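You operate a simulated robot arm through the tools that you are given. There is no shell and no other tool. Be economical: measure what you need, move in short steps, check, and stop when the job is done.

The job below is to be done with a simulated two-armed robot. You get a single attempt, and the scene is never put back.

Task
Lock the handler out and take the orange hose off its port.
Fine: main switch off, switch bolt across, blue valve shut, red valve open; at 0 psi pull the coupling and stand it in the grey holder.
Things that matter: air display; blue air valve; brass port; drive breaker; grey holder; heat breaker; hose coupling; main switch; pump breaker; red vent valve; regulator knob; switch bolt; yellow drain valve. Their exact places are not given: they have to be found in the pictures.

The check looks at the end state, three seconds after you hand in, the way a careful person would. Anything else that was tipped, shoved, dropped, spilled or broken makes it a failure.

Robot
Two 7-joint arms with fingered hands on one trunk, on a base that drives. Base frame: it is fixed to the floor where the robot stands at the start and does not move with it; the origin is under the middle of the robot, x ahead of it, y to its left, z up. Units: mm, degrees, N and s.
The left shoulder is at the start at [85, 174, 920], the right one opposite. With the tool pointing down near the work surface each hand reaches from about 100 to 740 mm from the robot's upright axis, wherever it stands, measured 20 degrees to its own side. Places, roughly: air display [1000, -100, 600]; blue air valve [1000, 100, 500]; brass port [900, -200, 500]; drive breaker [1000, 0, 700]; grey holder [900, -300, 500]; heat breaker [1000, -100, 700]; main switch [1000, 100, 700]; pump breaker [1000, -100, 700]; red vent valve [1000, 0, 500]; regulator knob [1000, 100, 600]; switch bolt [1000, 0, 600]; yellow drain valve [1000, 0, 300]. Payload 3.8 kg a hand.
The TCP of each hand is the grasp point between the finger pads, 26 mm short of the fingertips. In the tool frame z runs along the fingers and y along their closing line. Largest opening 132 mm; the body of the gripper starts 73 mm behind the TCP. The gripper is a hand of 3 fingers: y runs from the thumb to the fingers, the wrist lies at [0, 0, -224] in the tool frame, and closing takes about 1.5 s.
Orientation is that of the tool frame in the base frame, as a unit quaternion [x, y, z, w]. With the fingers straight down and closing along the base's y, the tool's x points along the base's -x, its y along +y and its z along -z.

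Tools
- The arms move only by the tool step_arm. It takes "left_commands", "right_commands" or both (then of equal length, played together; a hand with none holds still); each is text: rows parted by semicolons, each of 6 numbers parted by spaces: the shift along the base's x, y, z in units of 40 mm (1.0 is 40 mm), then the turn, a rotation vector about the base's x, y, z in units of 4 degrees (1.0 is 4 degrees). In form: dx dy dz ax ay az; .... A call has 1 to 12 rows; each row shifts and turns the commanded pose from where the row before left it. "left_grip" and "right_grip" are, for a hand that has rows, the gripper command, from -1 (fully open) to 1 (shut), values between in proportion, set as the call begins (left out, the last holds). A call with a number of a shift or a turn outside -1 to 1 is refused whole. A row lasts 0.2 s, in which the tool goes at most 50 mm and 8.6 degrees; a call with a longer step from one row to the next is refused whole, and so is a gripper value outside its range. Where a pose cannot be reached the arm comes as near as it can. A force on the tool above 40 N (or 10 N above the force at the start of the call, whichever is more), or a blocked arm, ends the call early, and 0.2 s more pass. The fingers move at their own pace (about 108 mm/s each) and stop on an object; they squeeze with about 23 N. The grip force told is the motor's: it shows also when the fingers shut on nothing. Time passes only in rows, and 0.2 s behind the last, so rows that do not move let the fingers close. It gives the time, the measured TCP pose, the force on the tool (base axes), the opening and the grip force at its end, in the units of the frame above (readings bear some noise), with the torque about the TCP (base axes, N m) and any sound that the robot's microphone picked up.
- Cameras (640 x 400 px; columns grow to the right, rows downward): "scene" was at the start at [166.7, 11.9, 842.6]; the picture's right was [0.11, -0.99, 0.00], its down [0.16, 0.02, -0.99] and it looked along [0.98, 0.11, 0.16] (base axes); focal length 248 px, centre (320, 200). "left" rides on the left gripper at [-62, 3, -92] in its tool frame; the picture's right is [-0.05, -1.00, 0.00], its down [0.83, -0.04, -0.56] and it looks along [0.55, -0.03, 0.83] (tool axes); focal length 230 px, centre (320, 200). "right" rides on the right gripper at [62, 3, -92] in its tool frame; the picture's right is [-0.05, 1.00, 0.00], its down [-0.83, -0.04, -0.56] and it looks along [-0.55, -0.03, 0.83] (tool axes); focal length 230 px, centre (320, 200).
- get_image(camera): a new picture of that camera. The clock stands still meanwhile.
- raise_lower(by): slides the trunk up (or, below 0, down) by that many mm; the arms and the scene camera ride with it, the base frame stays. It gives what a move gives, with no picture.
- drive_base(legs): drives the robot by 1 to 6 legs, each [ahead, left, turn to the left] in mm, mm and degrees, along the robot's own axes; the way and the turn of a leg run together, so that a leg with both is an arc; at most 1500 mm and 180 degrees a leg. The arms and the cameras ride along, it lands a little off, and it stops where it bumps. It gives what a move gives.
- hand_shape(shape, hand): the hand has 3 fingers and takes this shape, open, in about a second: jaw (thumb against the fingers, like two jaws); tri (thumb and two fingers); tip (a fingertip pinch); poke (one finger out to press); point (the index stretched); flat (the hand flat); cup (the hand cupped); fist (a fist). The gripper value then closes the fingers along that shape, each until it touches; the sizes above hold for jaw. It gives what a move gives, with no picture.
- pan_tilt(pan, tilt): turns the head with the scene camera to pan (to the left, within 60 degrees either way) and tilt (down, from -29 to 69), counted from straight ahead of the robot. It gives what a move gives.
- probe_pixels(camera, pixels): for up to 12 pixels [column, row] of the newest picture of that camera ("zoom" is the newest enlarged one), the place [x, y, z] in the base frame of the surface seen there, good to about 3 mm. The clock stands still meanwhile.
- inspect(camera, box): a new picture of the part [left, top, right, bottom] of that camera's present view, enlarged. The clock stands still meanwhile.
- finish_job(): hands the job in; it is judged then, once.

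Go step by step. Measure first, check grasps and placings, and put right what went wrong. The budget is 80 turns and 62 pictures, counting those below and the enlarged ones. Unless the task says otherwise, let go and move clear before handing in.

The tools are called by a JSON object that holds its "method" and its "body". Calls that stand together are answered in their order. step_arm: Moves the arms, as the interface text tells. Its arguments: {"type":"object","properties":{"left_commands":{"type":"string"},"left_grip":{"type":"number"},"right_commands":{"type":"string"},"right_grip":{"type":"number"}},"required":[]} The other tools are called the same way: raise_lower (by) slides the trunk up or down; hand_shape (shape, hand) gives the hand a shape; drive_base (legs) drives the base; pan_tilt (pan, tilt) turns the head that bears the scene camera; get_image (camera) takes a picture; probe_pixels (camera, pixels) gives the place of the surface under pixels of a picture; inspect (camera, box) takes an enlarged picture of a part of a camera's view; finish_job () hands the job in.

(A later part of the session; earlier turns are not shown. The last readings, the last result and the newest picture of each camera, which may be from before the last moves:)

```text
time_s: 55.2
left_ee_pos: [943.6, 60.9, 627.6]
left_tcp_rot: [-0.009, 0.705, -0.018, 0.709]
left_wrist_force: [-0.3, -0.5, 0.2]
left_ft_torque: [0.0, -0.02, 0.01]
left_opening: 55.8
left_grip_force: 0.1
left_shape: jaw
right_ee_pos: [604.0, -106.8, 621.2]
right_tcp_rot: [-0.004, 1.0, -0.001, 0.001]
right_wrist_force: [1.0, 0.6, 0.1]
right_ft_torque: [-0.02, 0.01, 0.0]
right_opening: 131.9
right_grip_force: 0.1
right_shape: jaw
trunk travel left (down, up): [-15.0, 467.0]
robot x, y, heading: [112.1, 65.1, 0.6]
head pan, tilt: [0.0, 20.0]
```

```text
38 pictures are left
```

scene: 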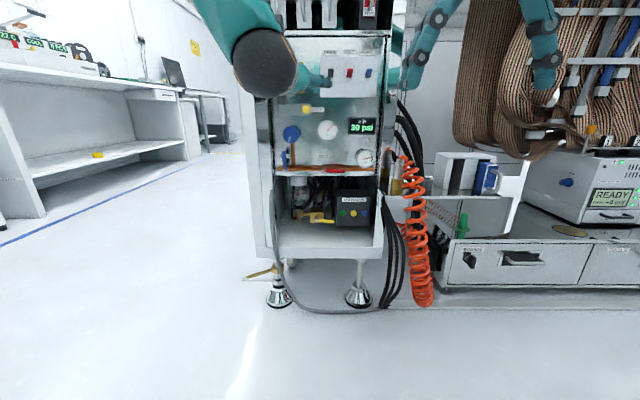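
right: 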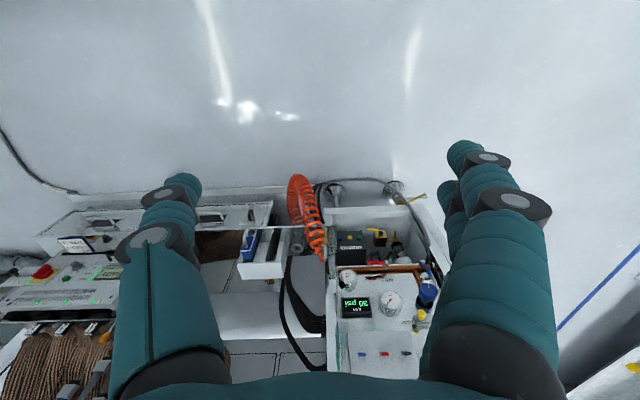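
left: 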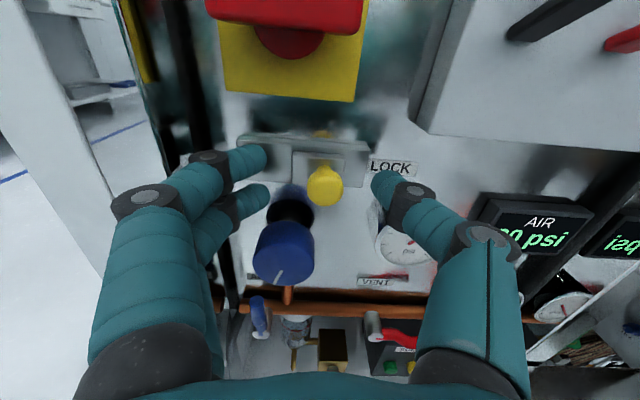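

Thumb tip (385,188) is level with the knob (325,185). I close to ~26 mm and push left with the thumb.

{"method": "step_arm", "body": {"left_commands": "0 0 0 0 0 0;0 0 0 0 0 0;0 0 0 0 0 0;0 0.25 0 0 0 0;0 0.25 0 0 0 0;0 0.25 0 0 0 0;0 0.25 0 0 0 0;0 0 0 0 0 0", "left_grip": 0.65}}

{"method": "get_image", "body": {"camera": "left"}}

```text
time_s: 57.0
left_ee_pos: [939.8, 95.5, 627.3]
left_tcp_rot: [-0.004, 0.705, -0.021, 0.709]
left_wrist_force: [-8.9, -22.4, 1.5]
left_ft_torque: [-0.1, -0.05, -0.51]
left_opening: 37.2
left_grip_force: 0.1
left_shape: jaw
right_ee_pos: [602.7, -109.3, 621.0]
right_tcp_rot: [-0.003, 1.0, 0.001, 0.001]
right_wrist_force: [0.2, 0.1, 0.1]
right_ft_torque: [0.01, -0.03, -0.05]
right_opening: 132.2
right_grip_force: 0.1
right_shape: jaw
trunk travel left (down, up): [-15.0, 467.0]
robot x, y, heading: [114.8, 63.3, 0.3]
head pan, tilt: [0.0, 20.0]
```

```text
37 pictures are left
```

left: 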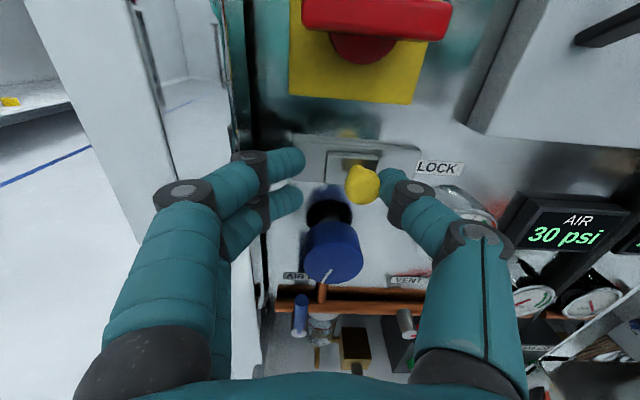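

The thumb is on the knob with 22 N; bolt has moved partly. I push further.

{"method": "step_arm", "body": {"left_commands": "0.05 0.2 0 0 0 0;0 0.2 0 0 0 0;0 0.2 0 0 0 0;0 0 0 0 0 0;0 0 0 0 0 0", "left_grip": 0.8}}

{"method": "get_image", "body": {"camera": "left"}}

```text
time_s: 57.7
left_ee_pos: [940.0, 94.6, 628.5]
left_tcp_rot: [0.003, 0.707, -0.03, 0.706]
left_wrist_force: [-1.2, -19.6, 1.1]
left_ft_torque: [-0.04, 0.0, -0.47]
left_opening: 22.0
left_grip_force: 0.0
left_shape: jaw
left hand out of reach, approached as far as the arm can: row 3
right_ee_pos: [602.0, -109.3, 623.3]
right_tcp_rot: [-0.002, 1.0, 0.0, 0.001]
right_wrist_force: [0.0, 0.3, -0.4]
right_ft_torque: [-0.01, 0.01, 0.0]
right_opening: 131.9
right_grip_force: 0.0
right_shape: jaw
trunk travel left (down, up): [-15.0, 467.0]
robot x, y, heading: [115.6, 61.9, 0.1]
head pan, tilt: [0.0, 20.0]
stopped in row 3 (left hand): the force on the tool passed its limit (the readings are from after the stop); the commanded pose is now the measured one
```

```text
36 pictures are left
```

left: 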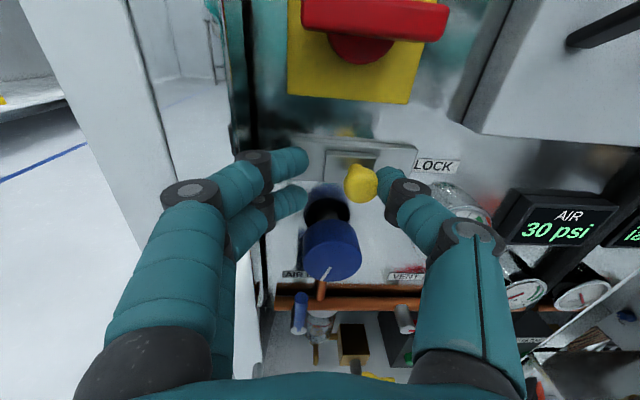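

The push is met at the fingertip (torque fits the knob). I measure where the knob and bolt are now.

{"method": "inspect", "body": {"camera": "left", "box": [240, 110, 480, 260]}}

{"method": "probe_pixels", "body": {"camera": "zoom", "pixels": [[320, 190], [310, 205], [250, 130], [370, 130], [230, 170], [160, 90], [460, 110], [300, 72]]}}

```text
2.67 times, centred on (360, 185) of left
```

zoom: 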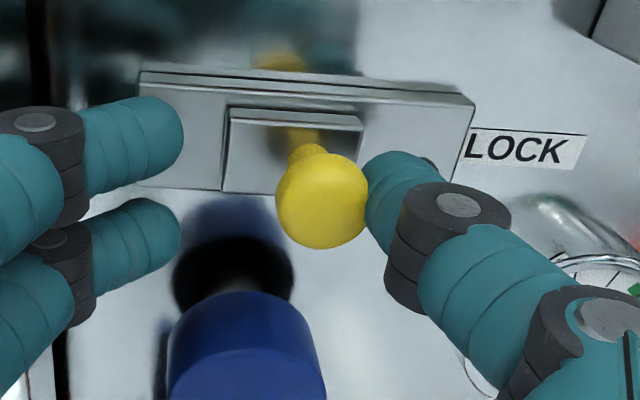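

```text
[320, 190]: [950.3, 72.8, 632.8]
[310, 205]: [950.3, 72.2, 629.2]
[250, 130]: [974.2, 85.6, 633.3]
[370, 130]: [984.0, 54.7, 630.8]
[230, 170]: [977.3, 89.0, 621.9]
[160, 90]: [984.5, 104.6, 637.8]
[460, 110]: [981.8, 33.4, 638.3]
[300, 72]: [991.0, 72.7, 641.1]
```

The knob is at y≈72, about 20 mm short of the plate's end. I check the main handle's angle, which may block the bolt.

{"method": "inspect", "body": {"camera": "scene", "box": [240, 40, 400, 140]}}

{"method": "inspect", "body": {"camera": "left", "box": [260, 0, 480, 138]}}

{"method": "probe_pixels", "body": {"camera": "zoom", "pixels": [[150, 40], [500, 75], [320, 60], [150, 90], [500, 110]]}}

```text
4.00 times, centred on (320, 90) of scene
```

zoom: 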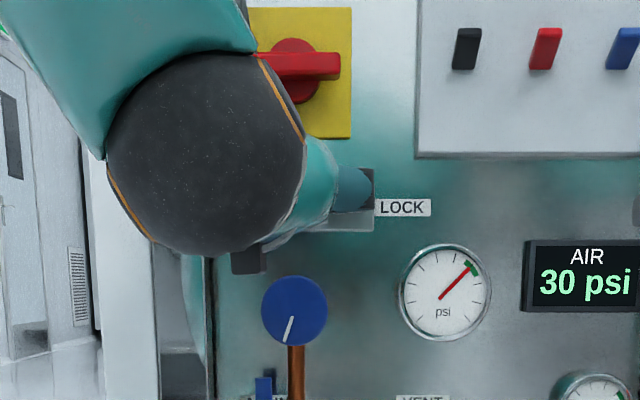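

```text
2.90 times, centred on (370, 69) of left
```

zoom: 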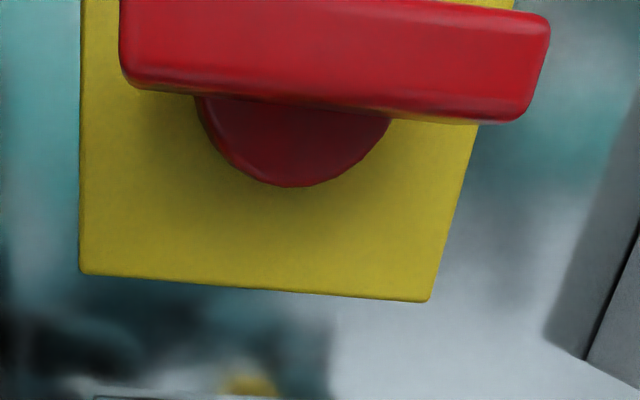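

```text
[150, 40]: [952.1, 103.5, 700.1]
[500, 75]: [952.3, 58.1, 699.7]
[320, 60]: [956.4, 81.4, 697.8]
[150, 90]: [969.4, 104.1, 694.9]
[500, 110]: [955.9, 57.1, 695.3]
```

The handle is level, so the bolt may already be at its stop. I back away and view the plate unobstructed.

{"method": "step_arm", "body": {"left_commands": "0 0 0 0 0 0;0 0 0 0 0 0;-0.5 0 0 0 0 0;-0.5 0 0 0 0 0;-0.5 0 0 0 0 0;0 0 -0.5 0 0 0;0 0 -0.5 0 0 0;0 0 0 0 0 0", "left_grip": 0.1}}

{"method": "inspect", "body": {"camera": "left", "box": [240, 0, 480, 150]}}

{"method": "probe_pixels", "body": {"camera": "zoom", "pixels": [[320, 200], [250, 250]]}}

```text
time_s: 59.5
left_ee_pos: [879.6, 103.6, 586.6]
left_tcp_rot: [-0.005, 0.708, -0.023, 0.705]
left_wrist_force: [0.0, 0.3, 0.3]
left_ft_torque: [-0.04, -0.03, 0.02]
left_opening: 59.3
left_grip_force: 0.0
left_shape: jaw
right_ee_pos: [603.8, -107.6, 622.7]
right_tcp_rot: [-0.003, 1.0, 0.001, 0.001]
right_wrist_force: [1.6, 0.3, -0.3]
right_ft_torque: [0.01, 0.0, 0.04]
right_opening: 131.8
right_grip_force: 0.0
right_shape: jaw
trunk travel left (down, up): [-15.0, 467.0]
robot x, y, heading: [113.9, 64.1, 0.5]
head pan, tilt: [0.0, 20.0]
```

```text
2.67 times, centred on (360, 75) of left
```

zoom: 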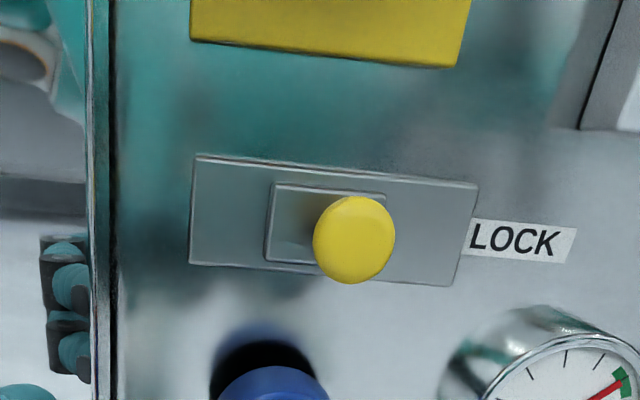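

```text
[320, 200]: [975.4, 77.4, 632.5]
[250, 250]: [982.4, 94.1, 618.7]
```

The bolt is only mid-plate (gaps about equal each side). I close the fingers and push the knob from its right side with the firmer closed hand.

{"method": "step_arm", "body": {"left_commands": "0 -0.45 0.3 0 0 0;0 -0.45 0.3 0 0 0;0 -0.45 0.4 0 0 0;0 -0.5 0 0 0 0;0.5 0 0 0 0 0;0.5 0 0 0 0 0;0.45 0 0 0 0 0;0 0 0 0 0 0", "left_grip": 1}}

{"method": "get_image", "body": {"camera": "left"}}

```text
time_s: 61.3
left_ee_pos: [940.5, 29.4, 628.1]
left_tcp_rot: [-0.003, 0.707, -0.024, 0.706]
left_wrist_force: [0.2, 0.2, -0.6]
left_ft_torque: [-0.02, 0.01, 0.04]
left_opening: 0.0
left_grip_force: 23.1
left_shape: jaw
right_ee_pos: [602.3, -107.4, 622.6]
right_tcp_rot: [-0.002, 1.0, 0.0, 0.002]
right_wrist_force: [-0.5, 0.5, 0.1]
right_ft_torque: [0.02, 0.01, -0.03]
right_opening: 131.9
right_grip_force: 0.0
right_shape: jaw
trunk travel left (down, up): [-15.0, 467.0]
robot x, y, heading: [116.5, 62.8, 0.2]
head pan, tilt: [0.0, 20.0]
```

```text
31 pictures are left
```

left: 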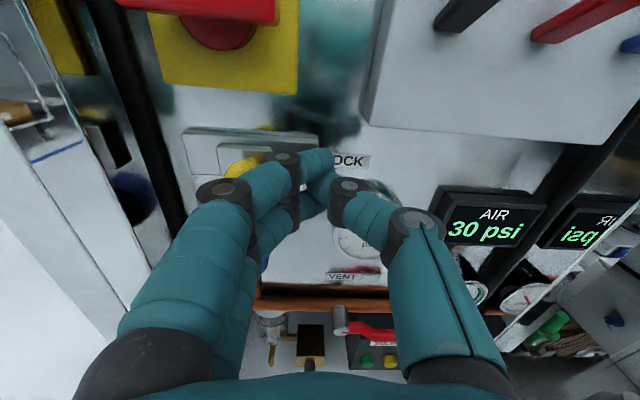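

The closed fingers sit just right of the knob (240,168). I push left.

{"method": "step_arm", "body": {"left_commands": "0 0.2 0 0 0 0;0 0.2 0 0 0 0;0 0.2 0 0 0 0;0 0.2 0 0 0 0;0 0.2 0 0 0 0;0 0.2 0 0 0 0;0 0 0 0 0 0"}}

{"method": "get_image", "body": {"camera": "left"}}

```text
time_s: 62.9
left_ee_pos: [935.6, 66.3, 627.8]
left_tcp_rot: [0.006, 0.708, -0.032, 0.706]
left_wrist_force: [-10.1, -34.9, -0.4]
left_ft_torque: [-0.01, 0.06, -0.65]
left_opening: 0.0
left_grip_force: 23.0
left_shape: jaw
right_ee_pos: [603.2, -109.9, 620.8]
right_tcp_rot: [-0.002, 1.0, 0.001, 0.0]
right_wrist_force: [0.1, -0.4, -0.6]
right_ft_torque: [-0.04, -0.01, 0.01]
right_opening: 131.9
right_grip_force: 0.1
right_shape: jaw
trunk travel left (down, up): [-15.0, 467.0]
robot x, y, heading: [114.6, 62.6, 0.3]
head pan, tilt: [0.0, 20.0]
```

```text
30 pictures are left
```

left: 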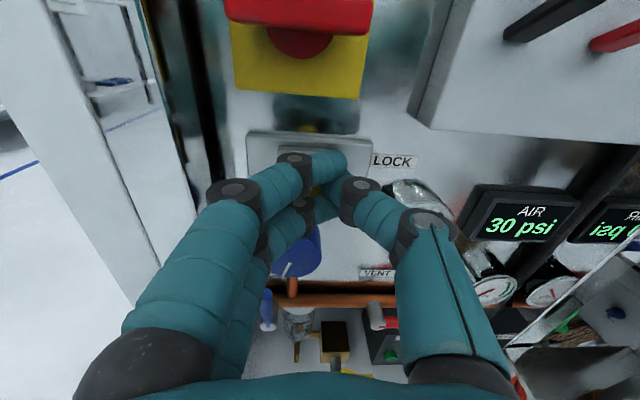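

35 N at the knob and stationary. I back off and measure the bolt again.

{"method": "step_arm", "body": {"left_commands": "0 -0.3 0 0 0 0;-0.5 0 0 0 0 0;-0.5 0 0 0 0 0;-0.5 0 0 0 0 0;0 0.5 -0.5 0 0 0;0 0.3 -0.5 0 0 0;0 0 0 0 0 0"}}

{"method": "inspect", "body": {"camera": "left", "box": [240, 0, 480, 150]}}

```text
time_s: 64.5
left_ee_pos: [879.4, 98.3, 585.7]
left_tcp_rot: [-0.004, 0.707, -0.025, 0.706]
left_wrist_force: [0.7, 0.5, 0.6]
left_ft_torque: [0.01, -0.01, -0.05]
left_opening: 0.2
left_grip_force: 23.3
left_shape: jaw
right_ee_pos: [604.1, -108.1, 622.2]
right_tcp_rot: [-0.003, 1.0, 0.0, 0.001]
right_wrist_force: [0.1, 0.9, 0.4]
right_ft_torque: [0.0, -0.03, 0.01]
right_opening: 131.9
right_grip_force: 0.1
right_shape: jaw
trunk travel left (down, up): [-15.0, 467.0]
robot x, y, heading: [118.2, 56.7, -0.2]
head pan, tilt: [0.0, 20.0]
```

```text
2.67 times, centred on (360, 75) of left
```

zoom: 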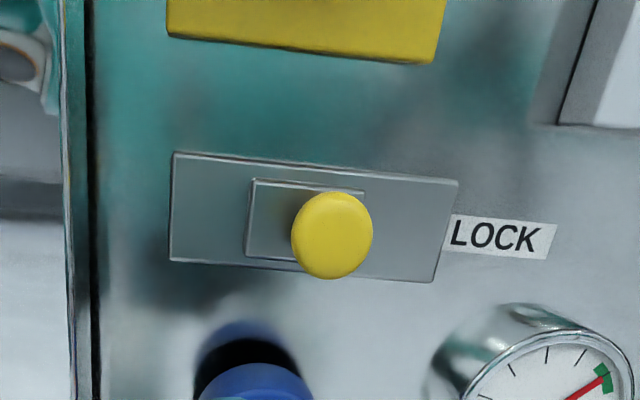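

Bolt stands at a firm stop after about 30 mm travel in two independent pushes, so I take it as across. Now the blue valve: I move the closed hand down to its left and measure.

{"method": "step_arm", "body": {"left_commands": "0 0.3 -0.4 0 0 0;0 0.3 -0.4 0 0 0;0 0.2 -0.4 0 0 0;0 0 -0.4 0 0 0;0 0 0 0 0 0"}}

{"method": "get_image", "body": {"camera": "left"}}

```text
time_s: 65.7
left_ee_pos: [869.4, 89.9, 535.4]
left_tcp_rot: [-0.005, 0.708, -0.022, 0.706]
left_wrist_force: [-0.4, 0.1, 0.3]
left_ft_torque: [-0.01, 0.02, 0.01]
left_opening: 0.0
left_grip_force: 23.0
left_shape: jaw
left hand out of reach, approached as far as the arm can: row 1, 2, 3, 4
right_ee_pos: [603.1, -108.3, 620.8]
right_tcp_rot: [-0.003, 1.0, 0.0, 0.001]
right_wrist_force: [-0.1, 0.5, 0.2]
right_ft_torque: [0.01, -0.01, 0.02]
right_opening: 132.1
right_grip_force: 0.1
right_shape: jaw
trunk travel left (down, up): [-15.0, 467.0]
robot x, y, heading: [112.0, 62.5, 0.2]
head pan, tilt: [0.0, 20.0]
```

```text
28 pictures are left
```

left: 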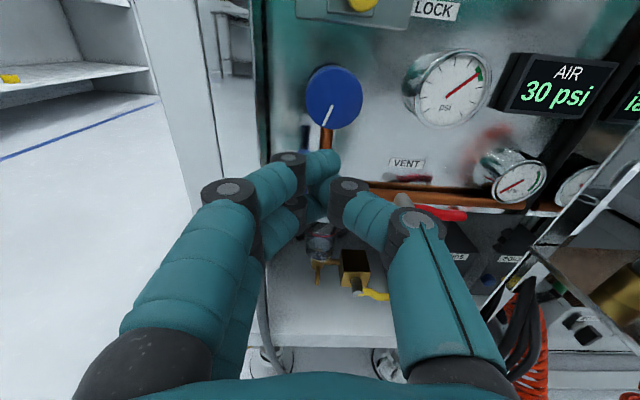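

Leftward reach is limited again, so I shift the base left 60 and drop the trunk slightly, then look.

{"method": "drive_base", "body": {"legs": [[0, 60, 0]]}}

{"method": "step_arm", "body": {"left_commands": "0.1 0 -0.3 0 0 0;0.1 0 -0.3 0 0 0;0 0 0 0 0 0"}}

{"method": "get_image", "body": {"camera": "left"}}

```text
time_s: 66.6
left_ee_pos: [870.4, 150.3, 535.5]
left_tcp_rot: [-0.005, 0.708, -0.022, 0.705]
left_wrist_force: [-0.3, 0.5, 0.2]
left_ft_torque: [0.04, 0.0, -0.01]
left_opening: 0.0
left_grip_force: 23.3
left_shape: jaw
right_ee_pos: [603.2, -47.2, 620.7]
right_tcp_rot: [-0.002, 1.0, 0.0, 0.001]
right_wrist_force: [0.0, -0.1, 0.0]
right_ft_torque: [0.0, 0.02, 0.05]
right_opening: 131.8
right_grip_force: 0.1
right_shape: jaw
trunk travel left (down, up): [-15.0, 467.0]
robot x, y, heading: [113.5, 119.7, 0.5]
head pan, tilt: [0.0, 20.0]
```

```text
time_s: 67.4
left_ee_pos: [875.8, 144.5, 513.0]
left_tcp_rot: [-0.007, 0.709, -0.019, 0.705]
left_wrist_force: [0.0, 0.2, -0.2]
left_ft_torque: [0.0, -0.02, 0.0]
left_opening: 0.2
left_grip_force: 22.7
left_shape: jaw
left hand out of reach, approached as far as the arm can: row 2
right_ee_pos: [603.5, -47.5, 621.2]
right_tcp_rot: [-0.002, 1.0, 0.0, 0.001]
right_wrist_force: [-0.5, -0.2, -0.4]
right_ft_torque: [-0.02, 0.01, 0.01]
right_opening: 131.7
right_grip_force: 0.1
right_shape: jaw
trunk travel left (down, up): [-15.0, 467.0]
robot x, y, heading: [111.5, 125.1, 0.5]
head pan, tilt: [0.0, 20.0]
```

```text
27 pictures are left
```

left: 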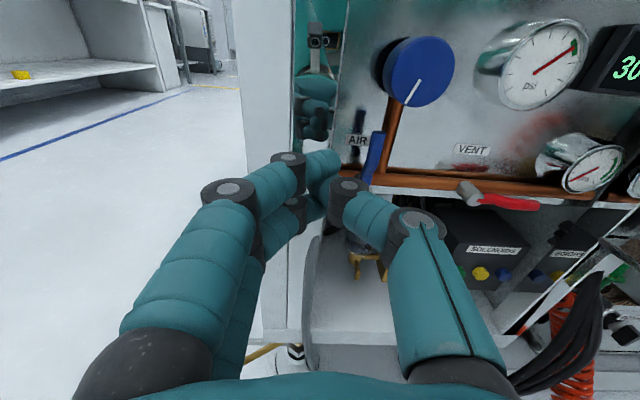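

{"method": "probe_pixels", "body": {"camera": "left", "pixels": [[378, 137], [374, 155], [368, 178], [395, 130], [400, 183], [275, 120], [318, 130], [420, 70], [467, 194], [535, 205], [490, 200], [480, 183]]}}

```text
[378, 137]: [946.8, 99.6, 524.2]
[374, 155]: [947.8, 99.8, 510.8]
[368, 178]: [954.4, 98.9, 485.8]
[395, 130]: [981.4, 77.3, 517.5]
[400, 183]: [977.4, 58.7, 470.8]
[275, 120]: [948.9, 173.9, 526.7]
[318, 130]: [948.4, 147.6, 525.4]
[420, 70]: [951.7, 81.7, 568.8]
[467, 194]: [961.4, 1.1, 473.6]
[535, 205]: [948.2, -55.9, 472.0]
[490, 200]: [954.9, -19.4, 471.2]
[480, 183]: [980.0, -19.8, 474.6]
```

Blue lever: x 947–954, y≈100, z 473–527; post edge at y≈147. I enter to its left at (936,122,514).

{"method": "step_arm", "body": {"left_commands": "0.3 -0.3 0 0 0 0;0.3 -0.25 0 0 0 0;0.45 0 0 0 0 0;0.45 0 0 0 0 0;0 0 0 0 0 0"}}

{"method": "get_image", "body": {"camera": "left"}}

```text
time_s: 68.6
left_ee_pos: [936.6, 122.3, 513.8]
left_tcp_rot: [-0.004, 0.709, -0.024, 0.705]
left_wrist_force: [-4.7, -2.4, -0.4]
left_ft_torque: [0.02, -0.06, 0.04]
left_opening: 0.1
left_grip_force: 23.2
left_shape: jaw
right_ee_pos: [602.9, -48.0, 622.3]
right_tcp_rot: [-0.002, 1.0, 0.0, 0.001]
right_wrist_force: [0.0, 0.0, -0.3]
right_ft_torque: [0.0, -0.02, 0.0]
right_opening: 132.0
right_grip_force: 0.1
right_shape: jaw
trunk travel left (down, up): [-15.0, 467.0]
robot x, y, heading: [117.8, 124.2, 0.3]
head pan, tilt: [0.0, 20.0]
```

```text
26 pictures are left
```

left: 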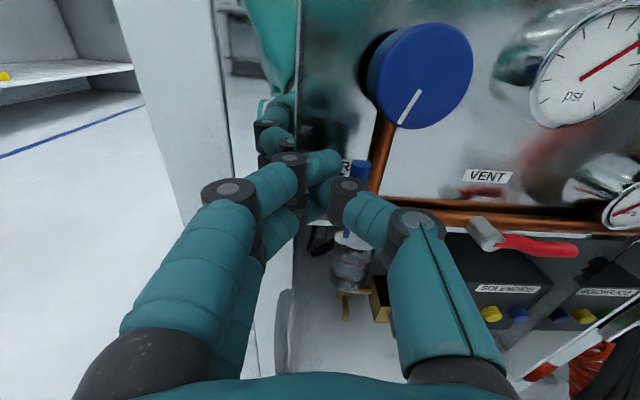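

Lever tip (358,172) is just right of the fingers. I sweep right along the arc.

{"method": "step_arm", "body": {"left_commands": "0 -0.2 0.05 0 0 0;0 -0.2 0.05 0 0 0;0 -0.2 0 0 0 0;0 -0.2 0 0 0 0;0 -0.2 0 0 0 0;0 -0.2 0 0 0 0;0 -0.2 -0.1 0 0 0;0 -0.1 -0.1 0 0 0;0 0 0 0 0 0"}}

{"method": "get_image", "body": {"camera": "left"}}

```text
time_s: 70.6
left_ee_pos: [935.0, 62.3, 508.5]
left_tcp_rot: [-0.003, 0.708, -0.022, 0.706]
left_wrist_force: [-0.4, 1.6, 0.4]
left_ft_torque: [-0.02, 0.01, 0.01]
left_opening: 0.1
left_grip_force: 23.1
left_shape: jaw
right_ee_pos: [603.4, -48.0, 621.6]
right_tcp_rot: [-0.002, 1.0, 0.0, 0.001]
right_wrist_force: [-0.8, 0.6, -0.4]
right_ft_torque: [0.01, -0.01, -0.02]
right_opening: 132.0
right_grip_force: 0.0
right_shape: jaw
trunk travel left (down, up): [-15.0, 467.0]
robot x, y, heading: [113.5, 119.1, 0.4]
head pan, tilt: [0.0, 20.0]
```

```text
25 pictures are left
```

left: 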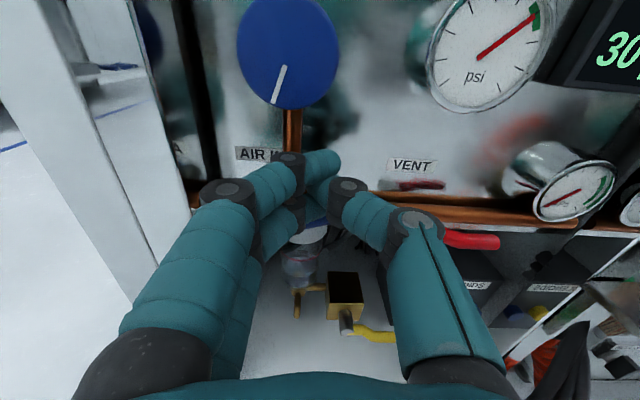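

The lever has swung under the fingers (blue at 312,225). I press down to bring it level.

{"method": "step_arm", "body": {"left_commands": "0 0 -0.2 0 0 0;0 0 -0.2 0 0 0;0 0 -0.2 0 0 0;0 0 -0.2 0 0 0;0 0 0 0 0 0"}}

{"method": "get_image", "body": {"camera": "left"}}

```text
time_s: 71.8
left_ee_pos: [938.2, 62.6, 490.2]
left_tcp_rot: [-0.006, 0.7, -0.022, 0.714]
left_wrist_force: [-6.9, 2.0, 35.5]
left_ft_torque: [-0.09, -0.48, 0.02]
left_opening: 0.0
left_grip_force: 23.4
left_shape: jaw
right_ee_pos: [601.4, -47.4, 623.8]
right_tcp_rot: [-0.003, 1.0, -0.001, 0.003]
right_wrist_force: [-0.2, -0.5, -0.7]
right_ft_torque: [-0.01, -0.02, -0.04]
right_opening: 131.8
right_grip_force: 0.0
right_shape: jaw
trunk travel left (down, up): [-15.0, 467.0]
robot x, y, heading: [111.0, 117.5, 0.5]
head pan, tilt: [0.0, 20.0]
```

```text
24 pictures are left
```

left: 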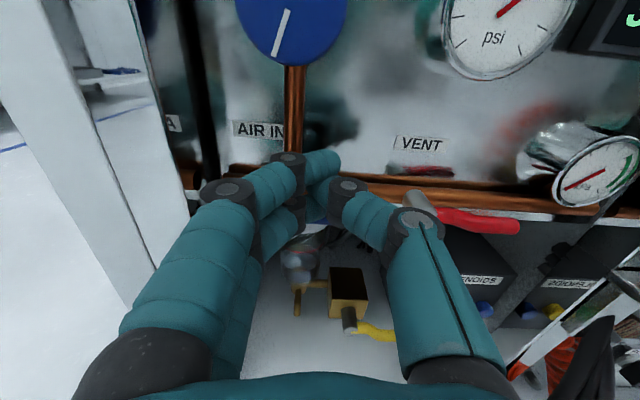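

Firm stop at 35 N. I lift off, back away, drive right for the red valve and check the blue lever.

{"method": "step_arm", "body": {"left_commands": "0 0 0.4 0 0 0;-0.5 0 0 0 0 0;-0.5 0 0 0 0 0;-0.5 0 0 0 0 0;-0.2 0 0 0 0 0"}}

{"method": "drive_base", "body": {"legs": [[0, -85, 0]]}}

{"method": "get_image", "body": {"camera": "left"}}

{"method": "get_image", "body": {"camera": "scene"}}

```text
time_s: 73.0
left_ee_pos: [868.3, 62.4, 491.8]
left_tcp_rot: [-0.005, 0.709, -0.022, 0.705]
left_wrist_force: [-1.1, 1.1, 0.8]
left_ft_torque: [0.0, 0.03, 0.01]
left_opening: 0.0
left_grip_force: 22.6
left_shape: jaw
right_ee_pos: [602.2, -47.6, 621.9]
right_tcp_rot: [-0.002, 1.0, 0.0, 0.001]
right_wrist_force: [-0.9, -0.6, -0.2]
right_ft_torque: [-0.01, -0.01, 0.01]
right_opening: 132.0
right_grip_force: 0.2
right_shape: jaw
trunk travel left (down, up): [-15.0, 467.0]
robot x, y, heading: [112.3, 125.6, 0.2]
head pan, tilt: [0.0, 20.0]
```

```text
time_s: 74.1
left_ee_pos: [868.9, -21.1, 493.3]
left_tcp_rot: [-0.006, 0.708, -0.022, 0.705]
left_wrist_force: [-0.7, -0.7, 0.0]
left_ft_torque: [-0.03, 0.0, 0.01]
left_opening: 0.0
left_grip_force: 22.4
left_shape: jaw
right_ee_pos: [602.6, -130.5, 621.7]
right_tcp_rot: [-0.003, 1.0, 0.0, 0.001]
right_wrist_force: [0.2, -0.6, 0.4]
right_ft_torque: [0.01, 0.0, 0.01]
right_opening: 132.1
right_grip_force: 0.1
right_shape: jaw
trunk travel left (down, up): [-15.0, 467.0]
robot x, y, heading: [111.4, 40.9, 0.5]
head pan, tilt: [0.0, 20.0]
```

```text
23 pictures are left
```

left: 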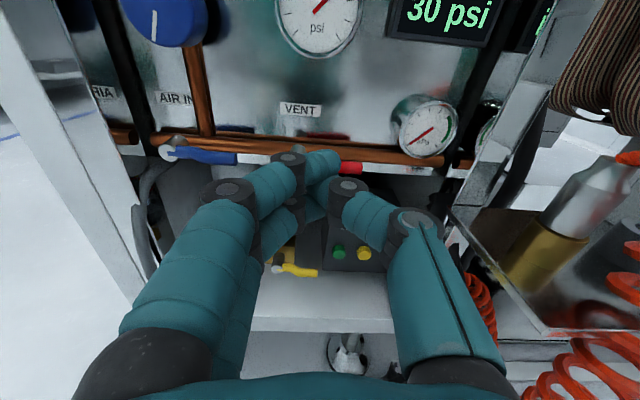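

```text
22 pictures are left
```

scene: 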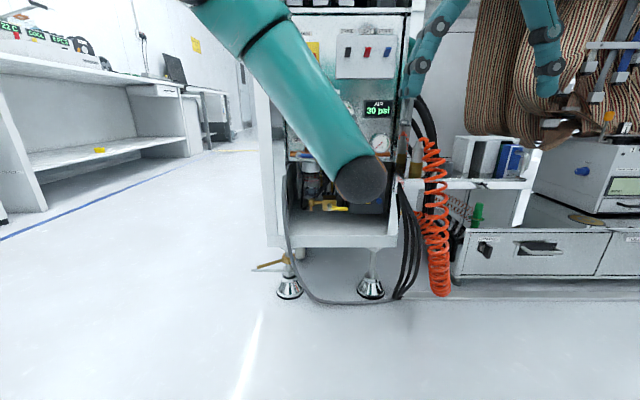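

Blue is level now (shut). Red's tip shows at (350,168); I check clearances below it.

{"method": "probe_pixels", "body": {"camera": "left", "pixels": [[350, 168], [355, 220], [338, 250], [295, 270], [405, 190], [428, 128], [205, 156], [175, 152]]}}

{"method": "step_arm", "body": {"left_commands": "0 -0.2 -0.4 0 0 0;0 -0.2 -0.4 0 0 0;0 0 -0.4 0 0 0;0 0 -0.3 0 0 0;0 0 0 0 0 0"}}

```text
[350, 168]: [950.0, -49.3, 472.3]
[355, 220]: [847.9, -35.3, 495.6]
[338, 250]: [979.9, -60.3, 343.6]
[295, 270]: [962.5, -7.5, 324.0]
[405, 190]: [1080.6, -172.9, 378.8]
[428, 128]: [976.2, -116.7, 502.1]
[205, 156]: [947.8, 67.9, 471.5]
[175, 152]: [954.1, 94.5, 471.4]
```

```text
time_s: 75.3
left_ee_pos: [867.7, -36.9, 432.8]
left_tcp_rot: [-0.005, 0.708, -0.022, 0.706]
left_wrist_force: [-0.2, -0.1, 0.5]
left_ft_torque: [0.0, 0.01, 0.02]
left_opening: 0.1
left_grip_force: 22.4
left_shape: jaw
right_ee_pos: [603.9, -130.3, 620.4]
right_tcp_rot: [-0.002, 1.0, -0.001, 0.001]
right_wrist_force: [0.2, -0.5, -0.1]
right_ft_torque: [0.01, 0.0, 0.03]
right_opening: 131.8
right_grip_force: 0.1
right_shape: jaw
trunk travel left (down, up): [-15.0, 467.0]
robot x, y, heading: [116.7, 39.2, 0.5]
head pan, tilt: [0.0, 20.0]
```

Clear below. I enter under the red lever tip, lift, then sweep left.

{"method": "step_arm", "body": {"left_commands": "0.5 0 0 0 0 0;0.5 0 0 0 0 0;0.5 0 0 0 0 0;0.2 0 0 0 0 0;0 0 0.25 0 0 0;0 0 0.25 0 0 0;0 0 0.25 0 0 0;0 0 0.25 0 0 0;0 0 0.25 0 0 0;0 0 0.25 0 0 0;0 0 0 0 0 0"}}

{"method": "get_image", "body": {"camera": "left"}}

```text
time_s: 77.7
left_ee_pos: [937.4, -36.7, 494.4]
left_tcp_rot: [-0.005, 0.708, -0.022, 0.706]
left_wrist_force: [-1.6, 0.3, -0.2]
left_ft_torque: [0.01, 0.04, 0.02]
left_opening: 0.0
left_grip_force: 23.6
left_shape: jaw
right_ee_pos: [603.4, -130.7, 621.7]
right_tcp_rot: [-0.003, 1.0, 0.0, 0.002]
right_wrist_force: [0.7, 0.7, 0.4]
right_ft_torque: [-0.01, 0.0, 0.04]
right_opening: 131.7
right_grip_force: 0.0
right_shape: jaw
trunk travel left (down, up): [-15.0, 467.0]
robot x, y, heading: [113.9, 39.1, 0.1]
head pan, tilt: [0.0, 20.0]
```

```text
21 pictures are left
```

left: 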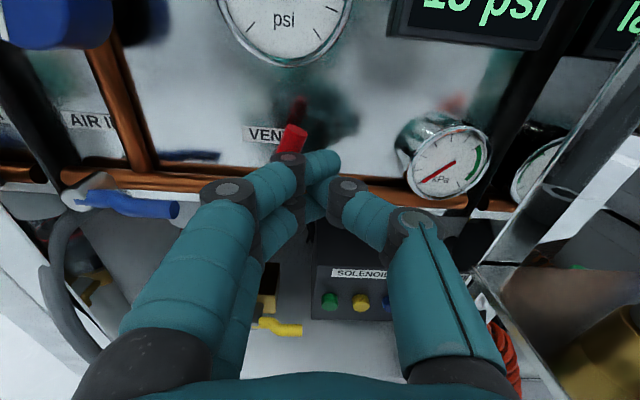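

The red lever has turned up most of the way and pressure reads below 30 already. I push left to complete it.

{"method": "step_arm", "body": {"left_commands": "0 0.2 0 0 0 0;0 0.2 0 0 0 0;0 0.2 0 0 0 0;0 0.2 0 0 0 0;0 0.2 0 0 0 0;0 0 0 0 0 0"}}

{"method": "get_image", "body": {"camera": "left"}}

```text
time_s: 79.1
left_ee_pos: [933.0, -6.2, 491.6]
left_tcp_rot: [0.003, 0.709, -0.028, 0.705]
left_wrist_force: [-12.7, -32.6, -1.7]
left_ft_torque: [0.06, 0.01, -0.73]
left_opening: 0.0
left_grip_force: 23.0
left_shape: jaw
right_ee_pos: [602.8, -132.0, 621.6]
right_tcp_rot: [-0.002, 1.0, 0.001, 0.0]
right_wrist_force: [-0.6, 0.9, 0.2]
right_ft_torque: [0.01, 0.04, -0.01]
right_opening: 131.6
right_grip_force: 0.1
right_shape: jaw
trunk travel left (down, up): [-15.0, 467.0]
robot x, y, heading: [112.2, 40.3, 0.1]
head pan, tilt: [0.0, 20.0]
```

```text
20 pictures are left
```

left: 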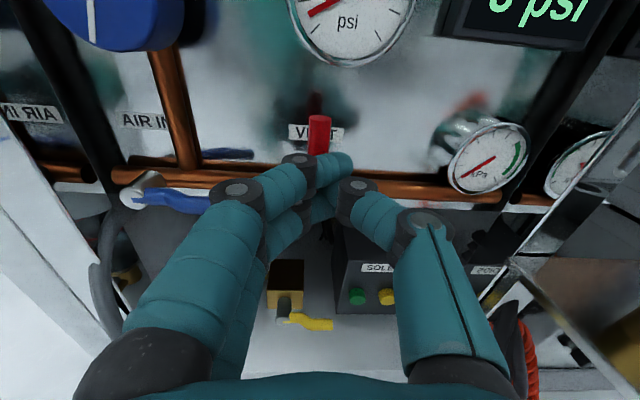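

Red is upright at its stop and the display falls to a single digit. I retract the left hand, raise the trunk and look at the coupling.

{"method": "step_arm", "body": {"left_commands": "0 -0.3 0 0 0 0;-0.6 0 0 0 0 0;-0.6 0 0 0 0 0;-0.6 0 0 0 0 0;-0.6 0 0 0 0 0;-0.6 0.4 0 0 0 0;-0.6 0.6 0 0 0 0;-0.2 0.8 0 0 0 0;0 0.8 0 0 0 0;0 0.8 0 0 0 0"}}

{"method": "raise_lower", "body": {"by": 200}}

{"method": "pan_tilt", "body": {"pan": -14, "tilt": 24}}

{"method": "get_image", "body": {"camera": "scene"}}

{"method": "inspect", "body": {"camera": "scene", "box": [280, 140, 440, 240]}}

```text
time_s: 81.3
left_ee_pos: [772.7, 96.1, 502.4]
left_tcp_rot: [-0.009, 0.71, -0.018, 0.704]
left_wrist_force: [0.6, 0.0, 0.8]
left_ft_torque: [-0.01, -0.02, -0.02]
left_opening: 0.0
left_grip_force: 23.5
left_shape: jaw
left hand out of reach, approached as far as the arm can: row 9, 10
right_ee_pos: [602.3, -130.8, 622.7]
right_tcp_rot: [-0.003, 1.0, 0.001, 0.001]
right_wrist_force: [-0.2, 0.1, -0.2]
right_ft_torque: [-0.01, 0.02, 0.01]
right_opening: 132.0
right_grip_force: 0.1
right_shape: jaw
trunk travel left (down, up): [-15.0, 467.0]
robot x, y, heading: [117.4, 38.1, 0.4]
head pan, tilt: [0.0, 20.0]
```

```text
time_s: 83.5
left_ee_pos: [755.3, 92.6, 792.8]
left_tcp_rot: [-0.006, 0.657, -0.02, 0.753]
left_wrist_force: [0.1, 0.9, 0.3]
left_ft_torque: [-0.01, 0.02, -0.01]
left_opening: 0.0
left_grip_force: 22.9
left_shape: jaw
right_ee_pos: [604.5, -131.5, 820.9]
right_tcp_rot: [-0.003, 1.0, 0.001, 0.001]
right_wrist_force: [0.0, -0.4, 0.2]
right_ft_torque: [-0.02, 0.01, 0.0]
right_opening: 131.7
right_grip_force: 0.1
right_shape: jaw
trunk travel left (down, up): [-215.0, 267.0]
robot x, y, heading: [113.7, 39.5, 0.4]
head pan, tilt: [0.0, 20.0]
```

```text
time_s: 84.2
left_ee_pos: [754.1, 92.7, 792.2]
left_tcp_rot: [-0.005, 0.657, -0.02, 0.753]
left_wrist_force: [-0.3, -0.2, 0.7]
left_ft_torque: [0.0, 0.0, -0.01]
left_opening: 0.2
left_grip_force: 22.4
left_shape: jaw
right_ee_pos: [603.3, -130.9, 820.8]
right_tcp_rot: [-0.002, 1.0, 0.0, 0.001]
right_wrist_force: [0.0, -0.4, -0.6]
right_ft_torque: [0.01, 0.01, 0.0]
right_opening: 131.9
right_grip_force: 0.0
right_shape: jaw
trunk travel left (down, up): [-215.0, 267.0]
robot x, y, heading: [114.2, 40.3, 0.5]
head pan, tilt: [-14.0, 24.0]
```

```text
19 pictures are left
```

scene: 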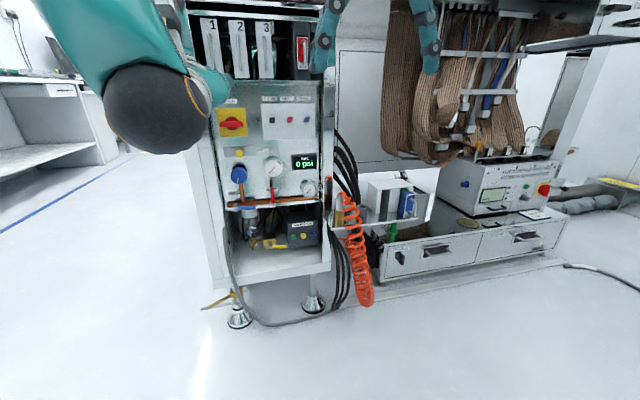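

```text
4.00 times, centred on (360, 190) of scene
```

zoom: 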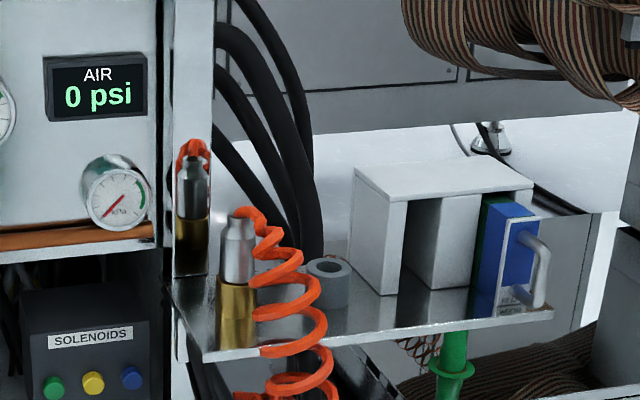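

Display reads 0 psi. I measure the coupling, the wall beside it and the holder.

{"method": "probe_pixels", "body": {"camera": "zoom", "pixels": [[238, 218], [237, 250], [238, 275], [235, 310], [212, 340], [328, 262], [327, 271], [330, 295], [309, 285], [348, 285], [200, 150], [380, 200]]}}

```text
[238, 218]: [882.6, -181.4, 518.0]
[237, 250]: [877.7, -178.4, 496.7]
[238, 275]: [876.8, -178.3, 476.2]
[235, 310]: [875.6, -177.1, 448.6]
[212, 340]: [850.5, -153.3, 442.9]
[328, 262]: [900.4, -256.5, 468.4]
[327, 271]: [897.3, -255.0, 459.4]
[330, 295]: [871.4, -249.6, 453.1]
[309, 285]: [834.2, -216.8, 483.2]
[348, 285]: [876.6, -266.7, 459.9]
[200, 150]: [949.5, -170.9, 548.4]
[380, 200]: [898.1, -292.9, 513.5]
```

Geometry: coupling axis ≈(890,-178), silver sleeve z 477–504 over brass; holder ≈(893,-255), top z≈467; hose leaves to the right-front. I'll grasp from above, yawed 30° so the single thumb sits back-right, clear of hose and post. I drive in and yaw the right hand.

{"method": "drive_base", "body": {"legs": [[110, -60, 0]]}}

{"method": "step_arm", "body": {"right_commands": "0.4 0 -0.6 0 0 1;0.4 0 -0.6 0 0 1;0.4 0 -0.6 0 0 1;0.4 0 -0.6 0 0 1;0.4 0 -0.6 0 0 1;0.4 0 -0.6 0 0 1;0.4 0 -0.6 0 0 1;0 0 0 0 0 0.5;0 0 0 0 0 0", "right_grip": -0.2}}

{"method": "get_image", "body": {"camera": "right"}}

```text
time_s: 85.5
left_ee_pos: [863.9, 31.1, 792.1]
left_tcp_rot: [-0.004, 0.658, -0.021, 0.753]
left_wrist_force: [-0.1, -0.6, -0.1]
left_ft_torque: [0.03, -0.01, 0.0]
left_opening: 0.0
left_grip_force: 23.1
left_shape: jaw
right_ee_pos: [714.2, -190.8, 821.7]
right_tcp_rot: [-0.002, 1.0, 0.0, 0.001]
right_wrist_force: [0.0, -0.4, -0.7]
right_ft_torque: [0.04, 0.01, 0.0]
right_opening: 132.1
right_grip_force: 0.0
right_shape: jaw
trunk travel left (down, up): [-215.0, 267.0]
robot x, y, heading: [226.0, -16.3, 0.4]
head pan, tilt: [-14.0, 24.0]
```

```text
time_s: 87.5
left_ee_pos: [865.8, 32.1, 791.8]
left_tcp_rot: [-0.004, 0.658, -0.021, 0.753]
left_wrist_force: [0.4, 0.8, 0.1]
left_ft_torque: [0.04, 0.01, 0.0]
left_opening: 0.0
left_grip_force: 22.5
left_shape: jaw
right_ee_pos: [825.4, -190.7, 654.2]
right_tcp_rot: [-0.26, 0.966, 0.0, 0.001]
right_wrist_force: [-0.5, -0.6, 0.3]
right_ft_torque: [-0.04, -0.02, -0.01]
right_opening: 79.7
right_grip_force: 0.1
right_shape: jaw
trunk travel left (down, up): [-215.0, 267.0]
robot x, y, heading: [221.0, -19.7, 0.2]
head pan, tilt: [-14.0, 24.0]
```

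```text
17 pictures are left
```

right: 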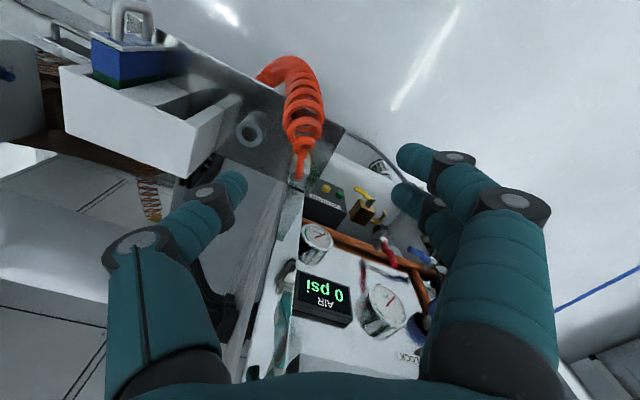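

From above, the hose leaves toward the top of the image (front-right), perpendicular to the closing axis, so the 30° yaw is right. I zoom on coupling (297,175) and holder (252,128).

{"method": "inspect", "body": {"camera": "right", "box": [216, 90, 344, 190]}}

{"method": "probe_pixels", "body": {"camera": "zoom", "pixels": [[160, 175], [175, 150], [175, 210], [215, 190], [140, 180], [390, 420], [430, 420], [412, 350], [440, 330], [415, 390], [100, 170], [300, 300]]}}

```text
4.00 times, centred on (280, 140) of right
```

zoom: 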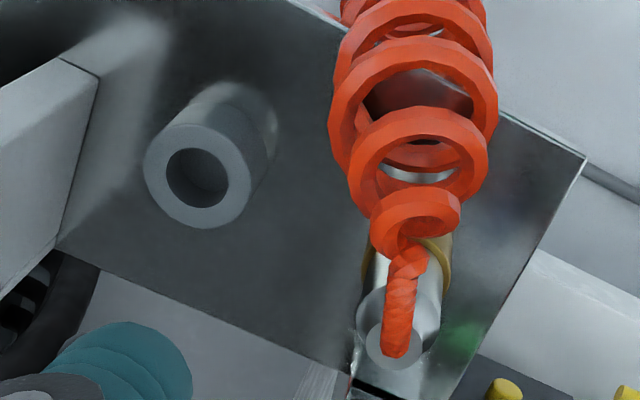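

```text
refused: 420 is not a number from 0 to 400
```

{"method": "probe_pixels", "body": {"camera": "zoom", "pixels": [[152, 165], [244, 185], [205, 130], [195, 222], [165, 145], [235, 205], [380, 355], [412, 355], [370, 310], [432, 320], [445, 265], [396, 368]]}}

```text
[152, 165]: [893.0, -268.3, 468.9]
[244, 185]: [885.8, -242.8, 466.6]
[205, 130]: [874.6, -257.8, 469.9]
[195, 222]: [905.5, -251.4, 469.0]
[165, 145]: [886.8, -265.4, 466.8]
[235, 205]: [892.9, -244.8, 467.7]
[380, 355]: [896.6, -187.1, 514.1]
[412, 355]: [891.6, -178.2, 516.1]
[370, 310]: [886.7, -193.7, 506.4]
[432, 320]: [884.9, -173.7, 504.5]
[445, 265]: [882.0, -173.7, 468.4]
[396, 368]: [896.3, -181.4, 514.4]
```

Holder centre ≈(890,-255), rim z 468; coupling axis ≈(890,-182). I move above the coupling, tips still above it, and check.

{"method": "step_arm", "body": {"right_commands": "0.4 0.05 -0.3 0 0 0;0.4 0.05 -0.3 0 0 0;0.4 0.05 -0.4 0 0 0;0.43 0.05 -0.4 0 0 0;0 0 -0.4 0 0 0;0 0 -0.4 0 0 0;0 0 0 0 0 0"}}

{"method": "get_image", "body": {"camera": "right"}}

```text
time_s: 89.1
left_ee_pos: [864.9, 32.1, 792.1]
left_tcp_rot: [-0.005, 0.657, -0.021, 0.754]
left_wrist_force: [0.1, -0.9, 0.5]
left_ft_torque: [0.02, -0.01, 0.01]
left_opening: 0.0
left_grip_force: 23.4
left_shape: jaw
right_ee_pos: [890.3, -183.6, 565.2]
right_tcp_rot: [-0.261, 0.965, 0.0, 0.001]
right_wrist_force: [0.0, -0.6, -0.7]
right_ft_torque: [-0.04, 0.03, 0.01]
right_opening: 79.8
right_grip_force: 0.0
right_shape: jaw
trunk travel left (down, up): [-215.0, 267.0]
robot x, y, heading: [224.5, -20.2, 0.2]
head pan, tilt: [-14.0, 24.0]
```

```text
15 pictures are left
```

right: 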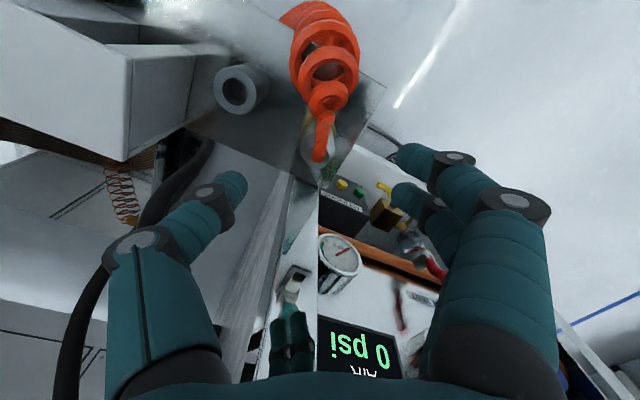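

The coupling top (318,158) lies right on the tool axis. I descend to z≈506.

{"method": "step_arm", "body": {"right_commands": "0 0 -0.3 0 0 0;0 0 -0.3 0 0 0;0 0 -0.3 0 0 0;0 0 -0.3 0 0 0;0 0 -0.25 0 0 0;0 0 0 0 0 0"}}

{"method": "step_arm", "body": {"right_commands": "0 0 0 0 0 0;0 0 0 0 0 0;0 0 0 0 0 0;0 0 0 0 0 0;0 0 0 0 0 0;0 0 0 0 0 0;0 0 0 0 0 0", "right_grip": 1}}

{"method": "get_image", "body": {"camera": "right"}}

```text
time_s: 90.5
left_ee_pos: [865.0, 31.2, 792.0]
left_tcp_rot: [-0.005, 0.657, -0.021, 0.753]
left_wrist_force: [-0.7, -0.4, 0.1]
left_ft_torque: [0.03, -0.04, 0.03]
left_opening: 0.2
left_grip_force: 23.5
left_shape: jaw
right_ee_pos: [889.3, -181.9, 507.9]
right_tcp_rot: [-0.26, 0.966, 0.0, 0.001]
right_wrist_force: [0.4, -0.4, 0.0]
right_ft_torque: [-0.02, -0.01, 0.05]
right_opening: 79.9
right_grip_force: 0.1
right_shape: jaw
trunk travel left (down, up): [-215.0, 267.0]
robot x, y, heading: [221.7, -19.3, 0.1]
head pan, tilt: [-14.0, 24.0]
```

```text
time_s: 92.1
left_ee_pos: [864.6, 31.3, 791.7]
left_tcp_rot: [-0.004, 0.658, -0.021, 0.753]
left_wrist_force: [0.3, -0.1, -0.1]
left_ft_torque: [0.01, 0.03, -0.01]
left_opening: 0.2
left_grip_force: 23.0
left_shape: jaw
right_ee_pos: [889.6, -182.9, 507.7]
right_tcp_rot: [-0.26, 0.965, 0.0, 0.002]
right_wrist_force: [1.0, -0.6, -2.9]
right_ft_torque: [-0.02, -0.04, 0.05]
right_opening: 15.2
right_grip_force: 23.2
right_shape: jaw
trunk travel left (down, up): [-215.0, 267.0]
robot x, y, heading: [221.7, -21.1, -0.1]
head pan, tilt: [-14.0, 24.0]
```

```text
14 pictures are left
```

right: 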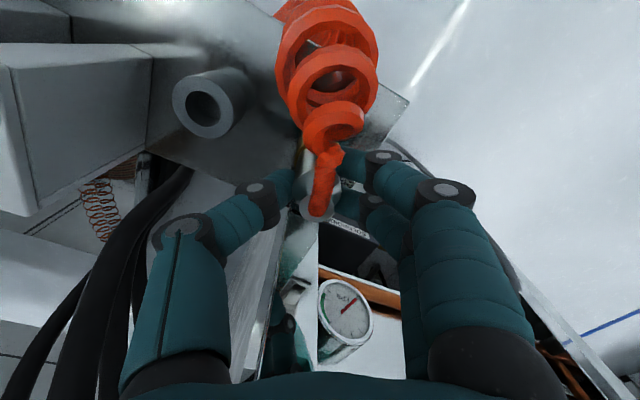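

Gripped with 23 N and no side load. I pull straight up.

{"method": "step_arm", "body": {"right_commands": "0 0 0.1 0 0 0;0 0 0.15 0 0 0;0 0 0.15 0 0 0;0 0 0.2 0 0 0;0 0 0.2 0 0 0;0 0 0.3 0 0 0;0 0 0.3 0 0 0;0 0 0 0 0 0"}}

{"method": "get_image", "body": {"camera": "right"}}

{"method": "inspect", "body": {"camera": "scene", "box": [240, 120, 480, 270]}}

```text
time_s: 93.9
left_ee_pos: [864.3, 31.2, 792.4]
left_tcp_rot: [-0.005, 0.658, -0.02, 0.753]
left_wrist_force: [-1.2, -0.2, -0.5]
left_ft_torque: [-0.01, 0.0, 0.0]
left_opening: 0.0
left_grip_force: 23.5
left_shape: jaw
right_ee_pos: [890.8, -182.3, 562.9]
right_tcp_rot: [-0.261, 0.965, 0.001, 0.002]
right_wrist_force: [-0.3, 0.1, -0.9]
right_ft_torque: [0.02, -0.03, -0.04]
right_opening: 14.8
right_grip_force: 22.9
right_shape: jaw
trunk travel left (down, up): [-215.0, 267.0]
robot x, y, heading: [224.8, -19.6, 0.3]
head pan, tilt: [-14.0, 24.0]
heard: snap
```

```text
13 pictures are left
```

right: 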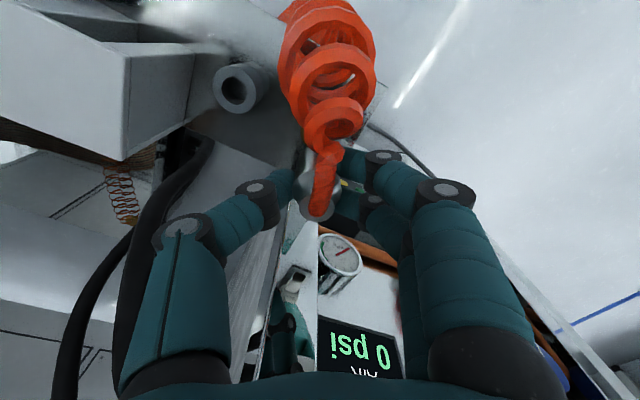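

```text
2.67 times, centred on (360, 195) of scene
```

zoom: 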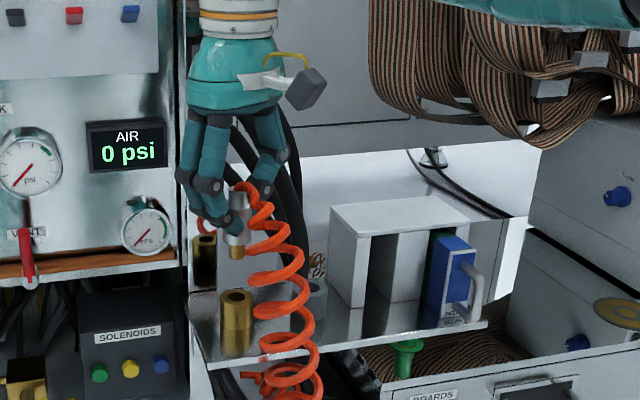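

A snap, and the coupling with its nose is free of the port. I re-measure the holder, box and port bore from this pose.

{"method": "inspect", "body": {"camera": "right", "box": [180, 40, 308, 120]}}

{"method": "probe_pixels", "body": {"camera": "right", "pixels": [[60, 60], [130, 70], [215, 85], [255, 93], [236, 66], [234, 110], [180, 90], [125, 55]]}}

{"method": "probe_pixels", "body": {"camera": "zoom", "pixels": [[320, 200]]}}

```text
5.00 times, centred on (244, 80) of right
```

zoom: 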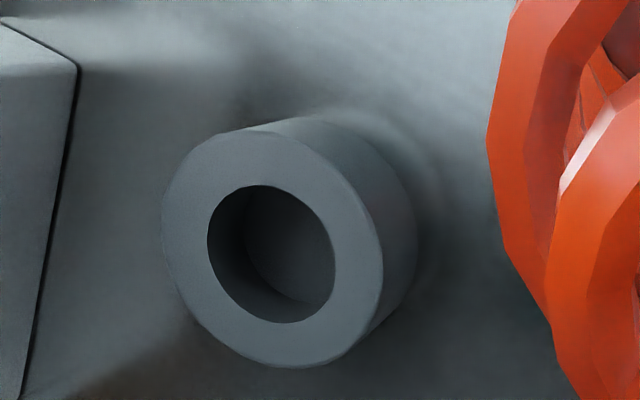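

```text
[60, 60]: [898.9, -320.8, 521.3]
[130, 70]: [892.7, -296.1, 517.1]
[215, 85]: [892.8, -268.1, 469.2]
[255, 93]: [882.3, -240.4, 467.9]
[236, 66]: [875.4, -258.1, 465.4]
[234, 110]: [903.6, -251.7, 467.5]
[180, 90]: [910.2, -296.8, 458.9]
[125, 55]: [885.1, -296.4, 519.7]
```

```text
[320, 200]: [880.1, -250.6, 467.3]
```

I probe the ring rim on opposite sides for its exact centre.

{"method": "probe_pixels", "body": {"camera": "zoom", "pixels": [[188, 230], [356, 275], [255, 160], [290, 342], [205, 300], [338, 200], [225, 175], [318, 325]]}}

```text
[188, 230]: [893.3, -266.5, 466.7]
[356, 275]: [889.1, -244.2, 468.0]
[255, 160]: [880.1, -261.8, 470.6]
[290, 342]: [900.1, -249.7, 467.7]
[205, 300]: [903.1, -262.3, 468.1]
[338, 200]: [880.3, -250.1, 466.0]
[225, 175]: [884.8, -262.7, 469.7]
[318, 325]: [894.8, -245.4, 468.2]
```

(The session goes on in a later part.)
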